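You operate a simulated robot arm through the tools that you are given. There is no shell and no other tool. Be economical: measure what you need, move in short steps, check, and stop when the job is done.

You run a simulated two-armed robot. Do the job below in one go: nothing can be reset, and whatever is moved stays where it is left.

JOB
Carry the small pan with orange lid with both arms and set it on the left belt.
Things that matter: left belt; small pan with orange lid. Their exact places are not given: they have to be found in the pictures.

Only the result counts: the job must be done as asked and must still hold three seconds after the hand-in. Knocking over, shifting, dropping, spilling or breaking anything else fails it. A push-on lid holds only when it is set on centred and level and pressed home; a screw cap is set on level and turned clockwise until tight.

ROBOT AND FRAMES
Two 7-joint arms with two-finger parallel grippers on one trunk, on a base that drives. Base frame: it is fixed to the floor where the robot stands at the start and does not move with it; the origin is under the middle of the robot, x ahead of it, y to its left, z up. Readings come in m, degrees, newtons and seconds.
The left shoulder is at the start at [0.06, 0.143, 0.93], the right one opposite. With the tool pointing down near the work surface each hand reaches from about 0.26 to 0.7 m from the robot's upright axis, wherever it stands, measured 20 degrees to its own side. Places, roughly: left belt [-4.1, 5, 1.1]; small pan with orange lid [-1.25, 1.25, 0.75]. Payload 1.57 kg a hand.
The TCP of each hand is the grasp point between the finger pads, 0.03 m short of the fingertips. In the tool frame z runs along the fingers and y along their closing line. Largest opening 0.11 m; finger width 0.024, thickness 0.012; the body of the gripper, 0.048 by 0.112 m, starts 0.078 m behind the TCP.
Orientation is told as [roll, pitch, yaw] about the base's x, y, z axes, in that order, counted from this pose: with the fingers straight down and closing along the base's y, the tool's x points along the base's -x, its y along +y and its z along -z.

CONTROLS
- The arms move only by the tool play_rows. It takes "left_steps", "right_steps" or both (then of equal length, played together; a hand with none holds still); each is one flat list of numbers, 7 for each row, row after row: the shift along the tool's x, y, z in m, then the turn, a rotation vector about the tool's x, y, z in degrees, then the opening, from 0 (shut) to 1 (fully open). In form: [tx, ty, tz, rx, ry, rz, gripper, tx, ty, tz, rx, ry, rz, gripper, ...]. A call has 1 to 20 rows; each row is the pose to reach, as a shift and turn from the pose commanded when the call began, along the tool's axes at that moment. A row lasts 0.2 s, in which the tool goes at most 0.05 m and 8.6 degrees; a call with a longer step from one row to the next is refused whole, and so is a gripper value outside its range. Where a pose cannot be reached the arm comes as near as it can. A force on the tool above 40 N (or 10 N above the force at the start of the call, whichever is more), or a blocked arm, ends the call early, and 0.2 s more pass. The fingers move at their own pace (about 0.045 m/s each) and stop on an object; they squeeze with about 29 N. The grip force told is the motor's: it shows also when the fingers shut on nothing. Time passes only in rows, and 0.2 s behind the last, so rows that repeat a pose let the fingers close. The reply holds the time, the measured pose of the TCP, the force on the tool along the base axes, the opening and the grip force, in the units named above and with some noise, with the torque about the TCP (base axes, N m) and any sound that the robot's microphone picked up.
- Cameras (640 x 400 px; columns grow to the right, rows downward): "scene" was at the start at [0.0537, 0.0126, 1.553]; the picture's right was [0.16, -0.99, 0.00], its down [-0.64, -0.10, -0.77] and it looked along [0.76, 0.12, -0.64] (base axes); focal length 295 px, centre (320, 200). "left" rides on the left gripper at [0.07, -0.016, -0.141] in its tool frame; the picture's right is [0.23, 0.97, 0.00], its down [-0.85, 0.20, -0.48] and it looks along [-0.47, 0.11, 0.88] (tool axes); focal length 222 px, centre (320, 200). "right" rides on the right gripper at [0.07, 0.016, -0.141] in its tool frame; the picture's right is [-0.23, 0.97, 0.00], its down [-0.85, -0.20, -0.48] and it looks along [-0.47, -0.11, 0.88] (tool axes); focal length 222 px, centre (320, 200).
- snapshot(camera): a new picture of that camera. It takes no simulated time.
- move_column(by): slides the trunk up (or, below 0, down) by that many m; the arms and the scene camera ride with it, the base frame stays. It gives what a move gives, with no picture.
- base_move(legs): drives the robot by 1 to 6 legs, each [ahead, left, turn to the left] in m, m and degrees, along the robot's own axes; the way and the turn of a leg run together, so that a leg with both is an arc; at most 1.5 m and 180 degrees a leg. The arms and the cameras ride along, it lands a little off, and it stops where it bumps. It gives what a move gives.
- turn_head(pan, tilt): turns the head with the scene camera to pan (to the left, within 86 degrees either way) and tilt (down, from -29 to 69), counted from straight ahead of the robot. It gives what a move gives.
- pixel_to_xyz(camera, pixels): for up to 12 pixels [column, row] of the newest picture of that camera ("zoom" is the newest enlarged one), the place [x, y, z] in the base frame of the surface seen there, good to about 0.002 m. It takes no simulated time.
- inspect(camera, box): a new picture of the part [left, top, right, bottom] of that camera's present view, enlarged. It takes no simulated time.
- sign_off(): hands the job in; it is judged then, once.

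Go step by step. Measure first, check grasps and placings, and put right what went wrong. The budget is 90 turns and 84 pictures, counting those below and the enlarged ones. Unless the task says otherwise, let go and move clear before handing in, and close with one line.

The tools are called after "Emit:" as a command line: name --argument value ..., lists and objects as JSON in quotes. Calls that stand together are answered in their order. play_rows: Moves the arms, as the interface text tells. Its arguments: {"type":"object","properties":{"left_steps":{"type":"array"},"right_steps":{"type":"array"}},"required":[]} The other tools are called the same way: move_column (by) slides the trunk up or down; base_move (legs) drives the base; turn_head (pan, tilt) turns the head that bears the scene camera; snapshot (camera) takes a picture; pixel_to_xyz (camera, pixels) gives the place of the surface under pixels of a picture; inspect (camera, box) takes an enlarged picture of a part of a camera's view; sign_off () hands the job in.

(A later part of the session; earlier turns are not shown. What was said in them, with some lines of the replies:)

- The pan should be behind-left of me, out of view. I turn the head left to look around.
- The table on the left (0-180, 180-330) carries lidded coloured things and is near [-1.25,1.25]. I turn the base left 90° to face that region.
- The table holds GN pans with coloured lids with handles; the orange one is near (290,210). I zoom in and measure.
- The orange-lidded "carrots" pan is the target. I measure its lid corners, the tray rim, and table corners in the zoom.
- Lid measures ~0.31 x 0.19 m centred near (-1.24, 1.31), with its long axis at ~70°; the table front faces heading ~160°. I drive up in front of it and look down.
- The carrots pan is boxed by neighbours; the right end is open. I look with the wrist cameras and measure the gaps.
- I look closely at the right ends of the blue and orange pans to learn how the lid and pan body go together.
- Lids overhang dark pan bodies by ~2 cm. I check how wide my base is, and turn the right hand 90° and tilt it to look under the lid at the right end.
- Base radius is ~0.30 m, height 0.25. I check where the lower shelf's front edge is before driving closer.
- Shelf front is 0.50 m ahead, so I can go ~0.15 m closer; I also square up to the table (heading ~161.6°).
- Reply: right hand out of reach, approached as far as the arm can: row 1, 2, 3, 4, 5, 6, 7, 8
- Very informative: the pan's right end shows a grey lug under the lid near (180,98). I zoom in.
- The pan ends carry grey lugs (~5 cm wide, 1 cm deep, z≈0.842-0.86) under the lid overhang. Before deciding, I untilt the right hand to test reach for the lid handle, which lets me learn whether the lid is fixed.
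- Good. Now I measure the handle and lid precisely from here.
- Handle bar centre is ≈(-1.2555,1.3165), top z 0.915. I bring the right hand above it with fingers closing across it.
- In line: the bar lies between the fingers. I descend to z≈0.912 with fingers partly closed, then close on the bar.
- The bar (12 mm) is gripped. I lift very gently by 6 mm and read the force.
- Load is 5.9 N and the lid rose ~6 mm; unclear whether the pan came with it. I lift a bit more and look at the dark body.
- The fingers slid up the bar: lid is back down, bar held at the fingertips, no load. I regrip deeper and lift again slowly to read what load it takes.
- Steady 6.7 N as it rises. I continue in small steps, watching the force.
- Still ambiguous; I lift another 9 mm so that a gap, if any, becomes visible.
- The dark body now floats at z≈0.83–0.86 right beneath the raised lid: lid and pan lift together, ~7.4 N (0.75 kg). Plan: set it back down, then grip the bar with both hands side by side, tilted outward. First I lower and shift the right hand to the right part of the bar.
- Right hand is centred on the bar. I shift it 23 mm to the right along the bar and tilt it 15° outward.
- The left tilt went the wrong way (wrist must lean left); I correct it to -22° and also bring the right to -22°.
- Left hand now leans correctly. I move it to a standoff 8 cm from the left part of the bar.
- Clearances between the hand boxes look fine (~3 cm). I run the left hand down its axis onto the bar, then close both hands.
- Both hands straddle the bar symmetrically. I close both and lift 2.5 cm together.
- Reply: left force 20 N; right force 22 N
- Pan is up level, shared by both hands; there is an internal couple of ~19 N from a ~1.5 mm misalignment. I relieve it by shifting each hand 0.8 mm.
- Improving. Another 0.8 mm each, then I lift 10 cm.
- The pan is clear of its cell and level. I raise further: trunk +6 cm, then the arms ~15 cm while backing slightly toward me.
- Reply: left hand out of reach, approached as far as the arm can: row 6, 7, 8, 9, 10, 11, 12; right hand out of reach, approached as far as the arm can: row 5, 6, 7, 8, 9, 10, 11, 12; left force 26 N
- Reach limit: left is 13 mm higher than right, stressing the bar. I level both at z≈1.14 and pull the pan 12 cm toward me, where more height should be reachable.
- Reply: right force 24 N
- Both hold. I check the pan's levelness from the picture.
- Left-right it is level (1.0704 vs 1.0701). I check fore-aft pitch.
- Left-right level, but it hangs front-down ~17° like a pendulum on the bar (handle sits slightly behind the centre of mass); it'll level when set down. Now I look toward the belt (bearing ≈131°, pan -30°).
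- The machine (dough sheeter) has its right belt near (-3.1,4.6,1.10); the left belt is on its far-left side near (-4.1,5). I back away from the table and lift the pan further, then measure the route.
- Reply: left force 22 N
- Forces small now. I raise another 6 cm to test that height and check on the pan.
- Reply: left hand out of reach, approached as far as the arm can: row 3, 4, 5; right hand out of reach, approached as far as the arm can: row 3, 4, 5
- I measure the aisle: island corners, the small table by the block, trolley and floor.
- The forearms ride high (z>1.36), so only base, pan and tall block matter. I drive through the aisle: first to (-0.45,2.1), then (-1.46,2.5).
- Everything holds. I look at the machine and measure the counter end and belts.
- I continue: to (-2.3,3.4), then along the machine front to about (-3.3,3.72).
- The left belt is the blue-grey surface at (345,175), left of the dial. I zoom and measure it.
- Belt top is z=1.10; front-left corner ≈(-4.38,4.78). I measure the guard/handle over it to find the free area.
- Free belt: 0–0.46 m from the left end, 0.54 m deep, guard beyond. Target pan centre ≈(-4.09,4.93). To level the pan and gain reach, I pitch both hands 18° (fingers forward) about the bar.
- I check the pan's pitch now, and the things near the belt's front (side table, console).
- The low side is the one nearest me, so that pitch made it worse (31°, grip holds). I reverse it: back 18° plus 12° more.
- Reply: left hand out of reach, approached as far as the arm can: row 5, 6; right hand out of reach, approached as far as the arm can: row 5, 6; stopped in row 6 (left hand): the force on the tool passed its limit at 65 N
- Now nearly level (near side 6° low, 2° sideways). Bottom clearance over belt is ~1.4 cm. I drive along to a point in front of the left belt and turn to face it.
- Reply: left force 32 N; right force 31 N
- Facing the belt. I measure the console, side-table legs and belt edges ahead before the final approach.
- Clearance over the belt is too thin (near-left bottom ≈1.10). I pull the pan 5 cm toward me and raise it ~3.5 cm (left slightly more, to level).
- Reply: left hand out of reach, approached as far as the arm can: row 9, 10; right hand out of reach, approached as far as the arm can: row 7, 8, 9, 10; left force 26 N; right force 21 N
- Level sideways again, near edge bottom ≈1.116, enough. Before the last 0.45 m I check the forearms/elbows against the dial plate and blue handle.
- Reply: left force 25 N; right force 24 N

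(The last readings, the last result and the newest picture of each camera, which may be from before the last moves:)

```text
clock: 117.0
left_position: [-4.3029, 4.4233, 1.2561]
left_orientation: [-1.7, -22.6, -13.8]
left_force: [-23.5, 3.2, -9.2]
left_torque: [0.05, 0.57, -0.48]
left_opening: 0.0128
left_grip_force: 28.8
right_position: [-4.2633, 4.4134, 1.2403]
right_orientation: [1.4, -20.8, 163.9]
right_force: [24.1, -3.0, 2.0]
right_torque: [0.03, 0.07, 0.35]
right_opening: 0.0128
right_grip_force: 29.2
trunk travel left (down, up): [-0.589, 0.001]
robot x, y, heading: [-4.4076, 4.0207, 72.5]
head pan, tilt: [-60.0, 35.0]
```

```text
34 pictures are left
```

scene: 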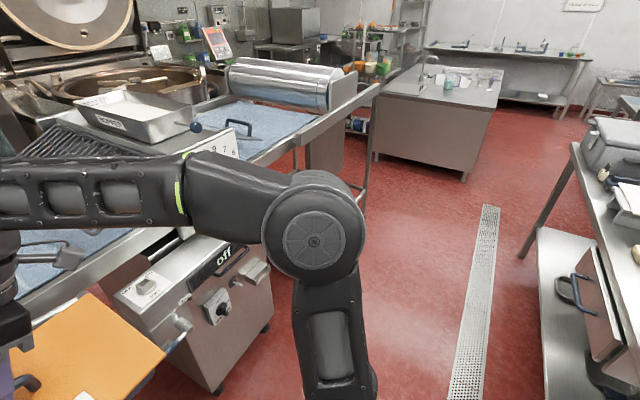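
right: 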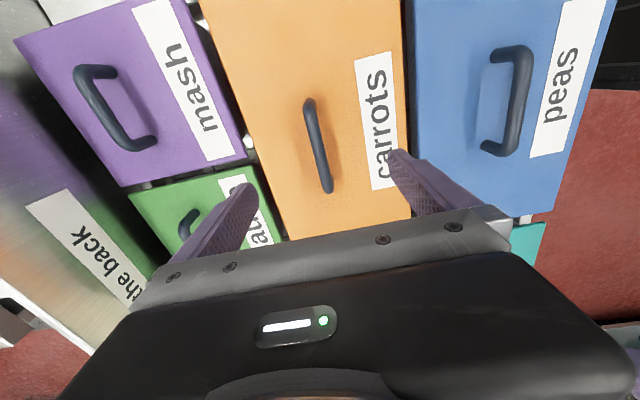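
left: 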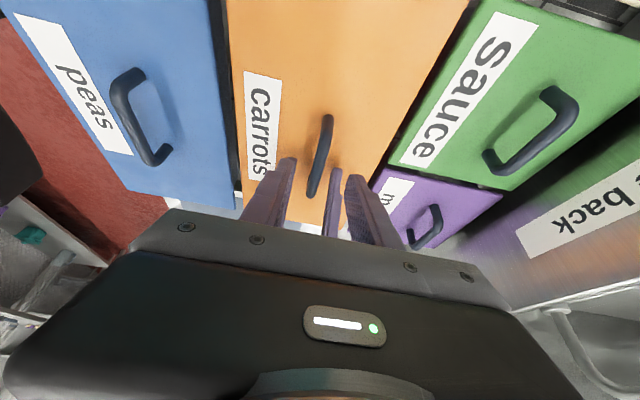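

Emit:
pixel_to_xyz --camera "scene" --pixels '[[315, 240], [340, 300], [335, 380], [230, 170], [350, 220], [230, 260], [262, 272], [196, 127], [240, 150], [182, 330], [300, 370]]'

```text
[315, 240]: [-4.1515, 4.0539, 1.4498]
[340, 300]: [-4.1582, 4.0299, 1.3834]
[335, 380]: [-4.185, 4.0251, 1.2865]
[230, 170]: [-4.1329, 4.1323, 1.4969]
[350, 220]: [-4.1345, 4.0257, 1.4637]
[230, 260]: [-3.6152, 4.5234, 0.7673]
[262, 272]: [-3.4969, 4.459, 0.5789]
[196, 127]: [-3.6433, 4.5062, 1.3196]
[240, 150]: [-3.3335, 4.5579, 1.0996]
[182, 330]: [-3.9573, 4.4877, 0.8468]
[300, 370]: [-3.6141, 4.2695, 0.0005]
```

Elbows stay ~0.3 m from the dial/knob. I drive forward 0.30 m and recheck.

Emit:
base_move --legs '[[0.3, 0.0, 0]]'

Emit:
turn_head --pan 0 --tilt 45

Emit:
snapshot --camera "scene"

```text
clock: 119.1
left_position: [-4.2118, 4.7123, 1.2572]
left_orientation: [-1.9, -22.6, -13.7]
left_force: [-22.7, 3.0, 1.2]
left_torque: [-0.01, 0.56, -0.48]
left_opening: 0.0129
left_grip_force: 29.1
right_position: [-4.1732, 4.702, 1.2398]
right_orientation: [1.4, -20.7, 164.1]
right_force: [23.3, -2.5, -7.3]
right_torque: [-0.07, -0.34, 0.36]
right_opening: 0.0128
right_grip_force: 28.8
trunk travel left (down, up): [-0.589, 0.001]
robot x, y, heading: [-4.313, 4.3048, 72.5]
head pan, tilt: [-60.0, 35.0]
```

```text
clock: 120.4
left_position: [-4.2108, 4.7108, 1.2573]
left_orientation: [-1.6, -22.6, -13.7]
left_force: [1.5, -1.6, -3.6]
left_torque: [0.04, 0.25, -0.44]
left_opening: 0.0124
left_grip_force: 29.2
right_position: [-4.1723, 4.6993, 1.24]
right_orientation: [1.3, -20.8, 164.1]
right_force: [-1.3, 0.7, -3.5]
right_torque: [-0.06, -0.29, 0.42]
right_opening: 0.0126
right_grip_force: 29.2
trunk travel left (down, up): [-0.589, 0.001]
robot x, y, heading: [-4.3156, 4.3062, 72.3]
head pan, tilt: [0.0, 45.0]
```

```text
33 pictures are left
```

scene: 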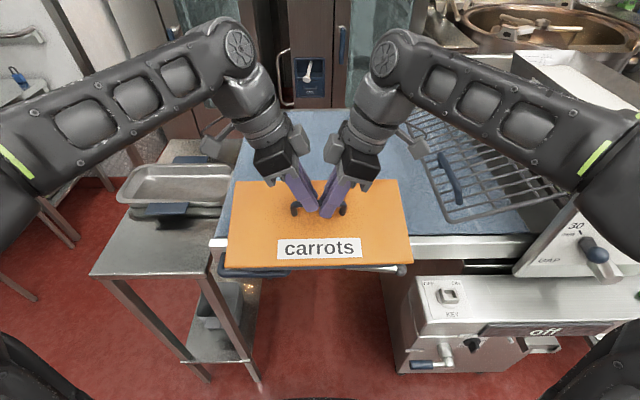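

Good. I check the guard's left boundary against the pan's right edge before the last bit.

Emit:
pixel_to_xyz --camera "scene" --pixels '[[447, 213], [425, 180], [405, 120], [440, 165], [455, 195], [410, 262], [228, 262], [395, 185], [238, 185], [420, 243], [215, 243], [405, 170]]'

Emit:
inspect --camera "scene" --box '[200, 90, 480, 290]'

```text
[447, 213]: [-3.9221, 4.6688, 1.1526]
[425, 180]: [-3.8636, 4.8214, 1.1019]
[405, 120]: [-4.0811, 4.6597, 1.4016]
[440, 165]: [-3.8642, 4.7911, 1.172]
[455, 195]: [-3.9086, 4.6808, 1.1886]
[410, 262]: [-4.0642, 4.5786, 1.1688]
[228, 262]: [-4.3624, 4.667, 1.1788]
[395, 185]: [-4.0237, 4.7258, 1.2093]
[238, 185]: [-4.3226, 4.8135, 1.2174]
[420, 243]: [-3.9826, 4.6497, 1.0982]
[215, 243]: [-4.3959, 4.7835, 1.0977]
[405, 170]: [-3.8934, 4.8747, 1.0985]
```

```text
2.00 times, centred on (340, 190) of scene
```

zoom: 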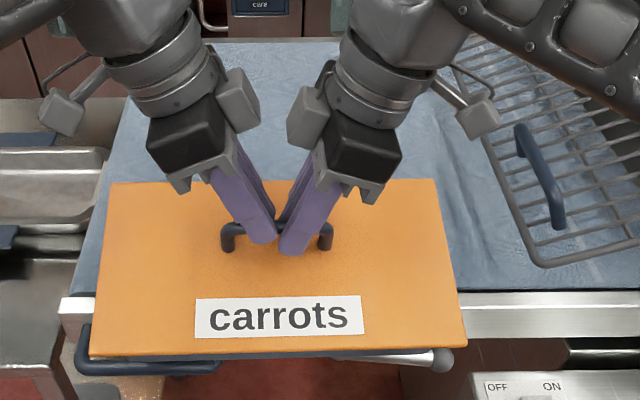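

Pan spans 0.05–0.36 m from the belt's left end; guard starts at 0.47 m — clear. I drive 0.13 m further.

Emit:
base_move --legs '[[0.13, 0.0, 0.5]]'

Emit:
snapshot --camera "scene"

Emit:
pixel_to_xyz --camera "scene" --pixels '[[410, 258], [230, 258], [395, 190], [238, 190], [420, 275], [210, 275], [320, 275], [320, 262]]'

```text
clock: 121.8
left_position: [-4.1746, 4.8335, 1.2556]
left_orientation: [-1.7, -22.7, -13.4]
left_force: [0.0, 0.6, -3.5]
left_torque: [-0.18, -0.43, -0.34]
left_opening: 0.0125
left_grip_force: 29.3
right_position: [-4.1353, 4.8231, 1.2396]
right_orientation: [1.3, -20.8, 164.4]
right_force: [-0.2, 1.0, -3.1]
right_torque: [0.12, 0.49, 0.38]
right_opening: 0.0125
right_grip_force: 29.0
trunk travel left (down, up): [-0.589, 0.001]
robot x, y, heading: [-4.2786, 4.4326, 72.5]
head pan, tilt: [0.0, 45.0]
stopped in leg 1: the robot was blocked; the commanded pose is now the measured one
```

```text
31 pictures are left
```

scene: 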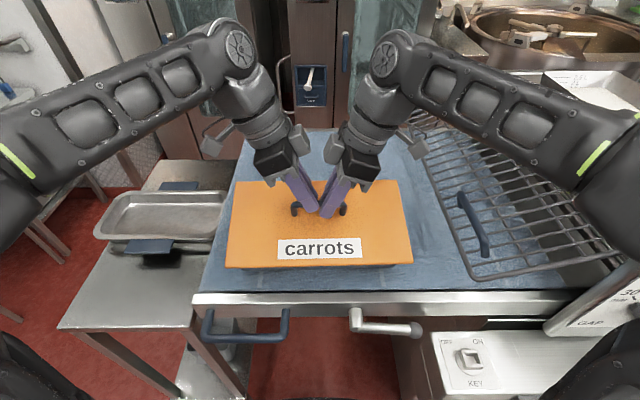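

```text
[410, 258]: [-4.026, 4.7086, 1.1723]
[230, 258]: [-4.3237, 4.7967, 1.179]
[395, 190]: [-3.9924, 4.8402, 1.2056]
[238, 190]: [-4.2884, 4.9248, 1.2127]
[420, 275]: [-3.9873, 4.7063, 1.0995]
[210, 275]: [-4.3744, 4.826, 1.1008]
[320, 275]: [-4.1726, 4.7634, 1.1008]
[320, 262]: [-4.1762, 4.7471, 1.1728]
```

The base was blocked just at the end (0.127 m of 0.13), which suffices; everything ahead looks unmoved. The pan is over the belt; I extend 3 cm forward and lower 2 cm.

Emit:
play_rows --left_steps '[0, 0.01, 0, 0, 0, 0, 0, 0, 0.02, 0, 0, 0, 0, 0, 0, 0.03, 0, 0, 0, 0, 0, 0.0019, 0.03, 0.0046, 0, 0, 0, 0, 0.0038, 0.03, 0.0092, 0, 0, 0, 0, 0.0058, 0.03, 0.0138, 0, 0, 0, 0, 0.0077, 0.03, 0.0185, 0, 0, 0, 0]' --right_steps '[0, -0.01, 0, 0, 0, 0, 0, 0, -0.02, 0, 0, 0, 0, 0, 0, -0.03, 0, 0, 0, 0, 0, 0.0018, -0.03, 0.0047, 0, 0, 0, 0, 0.0036, -0.03, 0.0093, 0, 0, 0, 0, 0.0054, -0.03, 0.014, 0, 0, 0, 0, 0.0071, -0.03, 0.0187, 0, 0, 0, 0]'

Emit:
inspect --camera "scene" --box '[200, 150, 440, 300]'

```text
clock: 123.4
left_position: [-4.1675, 4.8622, 1.2356]
left_orientation: [-1.8, -22.7, -13.5]
left_force: [-0.5, 3.6, -0.4]
left_torque: [-0.01, 0.08, -0.37]
left_opening: 0.0126
left_grip_force: 29.0
left hand out of reach, approached as far as the arm can: row 3
right_position: [-4.1286, 4.8514, 1.2214]
right_orientation: [1.2, -20.9, 164.3]
right_force: [1.6, -1.4, 0.1]
right_torque: [0.07, 0.57, 0.33]
right_opening: 0.0129
right_grip_force: 29.3
right hand out of reach, approached as far as the arm can: row 3
trunk travel left (down, up): [-0.589, 0.001]
robot x, y, heading: [-4.2778, 4.433, 72.3]
head pan, tilt: [0.0, 45.0]
```

```text
2.67 times, centred on (320, 225) of scene
```

zoom: 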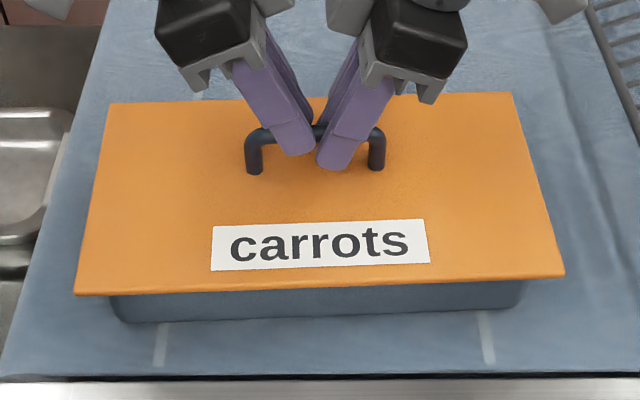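

Load has gone to ~0: the near edge rests on the belt. I lower further in small steps to let the far side settle.

Emit:
play_rows --left_steps '[0.0012, 0, 0.0028, 0, 0, 0, 0, 0.0023, 0, 0.0055, 0, 0, 0, 0, 0.0035, 0, 0.0083, 0, 0, 0, 0, 0.0046, 0, 0.0111, 0, 0, 0, 0, 0.0046, 0, 0.0111, 0, 0, 0, 0]' --right_steps '[0.0011, 0, 0.0028, 0, 0, 0, 0, 0.0021, 0, 0.0056, 0, 0, 0, 0, 0.0032, 0, 0.0084, 0, 0, 0, 0, 0.0043, 0, 0.0112, 0, 0, 0, 0, 0.0043, 0, 0.0112, 0, 0, 0, 0]'

Emit:
inspect --camera "scene" --box '[200, 150, 440, 300]'

Emit:
pixel_to_xyz --camera "zoom" --pixels '[[110, 280], [530, 265], [130, 115], [490, 110], [320, 210], [260, 165], [375, 160]]'

```text
clock: 124.6
left_position: [-4.1663, 4.8616, 1.2253]
left_orientation: [-1.6, -22.9, -13.5]
left_force: [4.2, 6.0, 25.7]
left_torque: [0.05, -0.33, -0.5]
left_opening: 0.0127
left_grip_force: 29.1
right_position: [-4.1307, 4.8498, 1.2082]
right_orientation: [1.1, -20.9, 164.4]
right_force: [-3.9, 1.4, 24.9]
right_torque: [-0.02, -0.03, 0.49]
right_opening: 0.0128
right_grip_force: 28.7
trunk travel left (down, up): [-0.589, 0.001]
robot x, y, heading: [-4.2793, 4.4303, 72.6]
head pan, tilt: [0.0, 45.0]
```

```text
2.67 times, centred on (320, 225) of scene
```

zoom: 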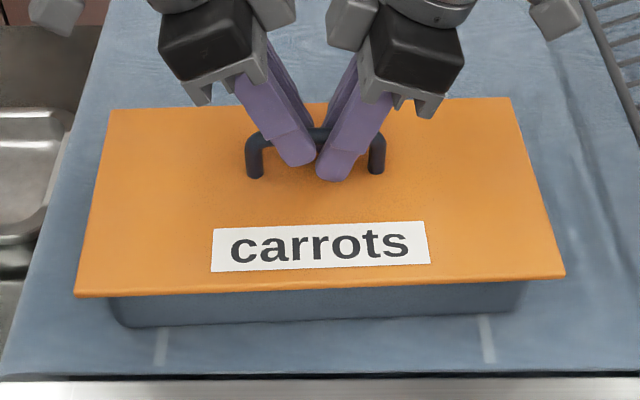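

```text
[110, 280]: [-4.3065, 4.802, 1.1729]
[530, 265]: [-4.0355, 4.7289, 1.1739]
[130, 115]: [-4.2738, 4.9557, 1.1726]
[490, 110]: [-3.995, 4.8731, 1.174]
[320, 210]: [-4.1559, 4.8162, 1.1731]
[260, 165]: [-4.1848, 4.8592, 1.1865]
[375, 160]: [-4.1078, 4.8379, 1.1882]
```

Lid is flat at 1.173 all over: the pan is seated on the belt. I open both hands and back each off along its own axis.

Emit:
play_rows --left_steps '[-0.0005, 0, -0.0015, 0, 0, 0, 0.3, -0.0005, 0, -0.0015, 0, 0, 0, 0.3, -0.0005, 0, -0.0015, 0, 0, 0, 0.3, 0, 0, -0.015, 0, 0, 0, 0.3, 0, 0, -0.03, 0, 0, 0, 0.3, 0, 0, -0.045, 0, 0, 0, 0.3, 0, 0, -0.06, 0, 0, 0, 0.3]' --right_steps '[-0.0005, 0, -0.0015, 0, 0, 0, 0.3, -0.0005, 0, -0.0015, 0, 0, 0, 0.3, -0.0005, 0, -0.0015, 0, 0, 0, 0.3, 0, 0, -0.015, 0, 0, 0, 0.3, 0, 0, -0.03, 0, 0, 0, 0.3, 0, 0, -0.045, 0, 0, 0, 0.3, 0, 0, -0.06, 0, 0, 0, 0.3]'

Emit:
snapshot --camera "scene"

```text
clock: 126.2
left_position: [-4.1813, 4.8624, 1.2486]
left_orientation: [-1.6, -23.0, -13.4]
left_force: [0.6, 0.6, 0.5]
left_torque: [-0.02, -0.04, 0.02]
left_opening: 0.0329
left_grip_force: 0.0
left hand out of reach, approached as far as the arm can: row 6, 7
right_position: [-4.1181, 4.8445, 1.2334]
right_orientation: [1.0, -21.0, 164.3]
right_force: [0.3, 1.1, 0.2]
right_torque: [-0.01, 0.0, 0.04]
right_opening: 0.033
right_grip_force: 0.1
right hand out of reach, approached as far as the arm can: row 5, 6, 7
trunk travel left (down, up): [-0.589, 0.001]
robot x, y, heading: [-4.2768, 4.4296, 72.6]
head pan, tilt: [0.0, 45.0]
```

```text
28 pictures are left
```

scene: 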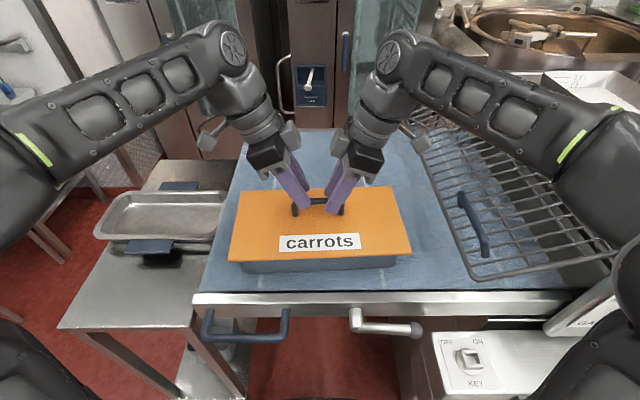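

The arms are near their height limit and the right fingertips aren't fully above the bar. The fingers straddle bar and posts, so I slide both hands outward 8 cm past the posts.

Emit:
play_rows --left_steps '[0.0, 0, 0, 0, 0, 0, 0.4, 0.0184, 0, -0.0078, 0, 0, 0, 0.4, 0.0368, 0, -0.0156, 0, 0, 0, 0.4, 0.0552, 0, -0.0234, 0, 0, 0, 0.4, 0.0736, 0, -0.0312, 0, 0, 0, 0.4, 0.0736, 0, -0.0312, 0, 0, 0, 0.4]' --right_steps '[0.0, 0, 0, 0, 0, 0, 0.4, 0.0187, 0, -0.0072, 0, 0, 0, 0.4, 0.0374, 0, -0.0143, 0, 0, 0, 0.4, 0.056, 0, -0.0215, 0, 0, 0, 0.4, 0.0747, 0, -0.0286, 0, 0, 0, 0.4, 0.0747, 0, -0.0286, 0, 0, 0, 0.4]'

Emit:
snapshot --camera "scene"

```text
clock: 127.6
left_position: [-4.2519, 4.8738, 1.229]
left_orientation: [-1.3, -22.8, -13.6]
left_force: [-1.2, -0.2, 0.0]
left_torque: [-0.02, -0.01, 0.03]
left_opening: 0.0441
left_grip_force: 0.1
left hand out of reach, approached as far as the arm can: row 2, 3, 4, 5, 6
right_position: [-4.0502, 4.8198, 1.214]
right_orientation: [0.9, -20.9, 164.3]
right_force: [-0.2, -0.3, 0.4]
right_torque: [-0.02, 0.04, -0.01]
right_opening: 0.044
right_grip_force: 0.1
right hand out of reach, approached as far as the arm can: row 2, 3, 4, 5, 6
trunk travel left (down, up): [-0.589, 0.001]
robot x, y, heading: [-4.2773, 4.4276, 72.7]
head pan, tilt: [0.0, 45.0]
```

```text
27 pictures are left
```

scene: 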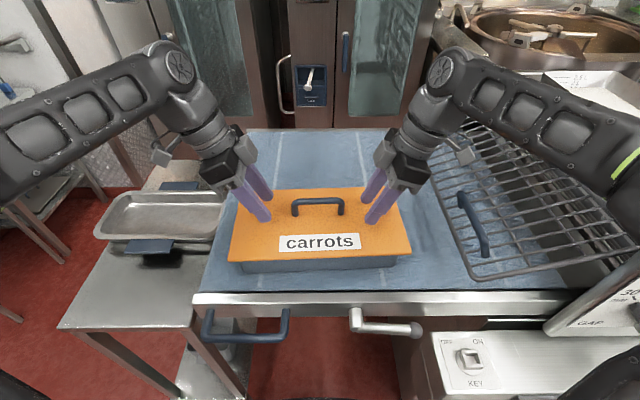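

Both hands are clear of the handle, tips above the lid. I back the base straight away 0.35 m.

Emit:
base_move --legs '[[-0.35, 0, 0]]'

Emit:
turn_head --pan 0 --tilt 35

Emit:
snapshot --camera "scene"

Emit:
pixel_to_xyz --camera "scene" --pixels '[[290, 165], [345, 165], [290, 190], [350, 190], [320, 215]]'

```text
clock: 129.9
left_position: [-4.3574, 4.5358, 1.2274]
left_orientation: [-1.3, -23.0, -13.4]
left_force: [-0.4, -0.3, -0.9]
left_torque: [0.03, -0.01, 0.01]
left_opening: 0.044
left_grip_force: 0.1
right_position: [-4.1554, 4.4811, 1.2138]
right_orientation: [0.8, -20.8, 164.3]
right_force: [0.6, 1.2, 1.1]
right_torque: [0.04, 0.02, -0.02]
right_opening: 0.0441
right_grip_force: 0.0
trunk travel left (down, up): [-0.589, 0.001]
robot x, y, heading: [-4.38, 4.0903, 72.6]
head pan, tilt: [0.0, 45.0]
```

```text
clock: 130.6
left_position: [-4.3579, 4.5369, 1.2269]
left_orientation: [-1.5, -22.9, -13.4]
left_force: [0.7, -0.5, 0.1]
left_torque: [0.02, -0.01, -0.01]
left_opening: 0.0441
left_grip_force: 0.1
right_position: [-4.1571, 4.4829, 1.2131]
right_orientation: [1.1, -20.9, 164.2]
right_force: [-0.6, 0.6, 0.5]
right_torque: [-0.03, -0.01, -0.01]
right_opening: 0.0443
right_grip_force: 0.1
trunk travel left (down, up): [-0.589, 0.001]
robot x, y, heading: [-4.3865, 4.0903, 72.5]
head pan, tilt: [0.0, 35.0]
```

```text
26 pictures are left
```

scene: 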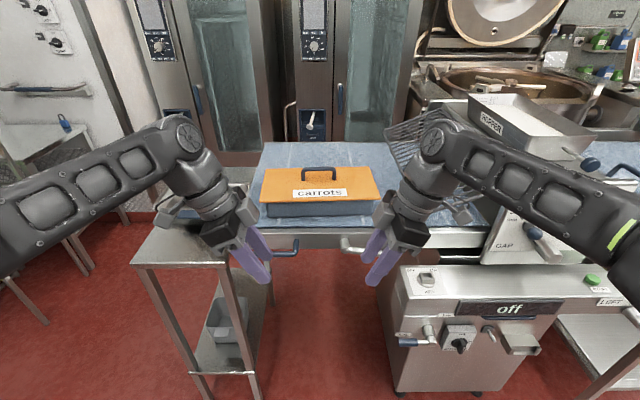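

```text
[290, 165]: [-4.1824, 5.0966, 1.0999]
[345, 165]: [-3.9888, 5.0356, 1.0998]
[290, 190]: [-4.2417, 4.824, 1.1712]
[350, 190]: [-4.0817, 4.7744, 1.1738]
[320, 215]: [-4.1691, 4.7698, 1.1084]
```

The pan with its lid on sits flat on the left belt (lid z≈1.172), the hands are clear, and nothing else has moved. Handing in.

Emit:
sign_off

```text
The job is handed in.
```

The small pan with the orange lid was carried with both hands on its lid handle and set on the left belt. It sits flat there with the lid on, and I've handed the job in.
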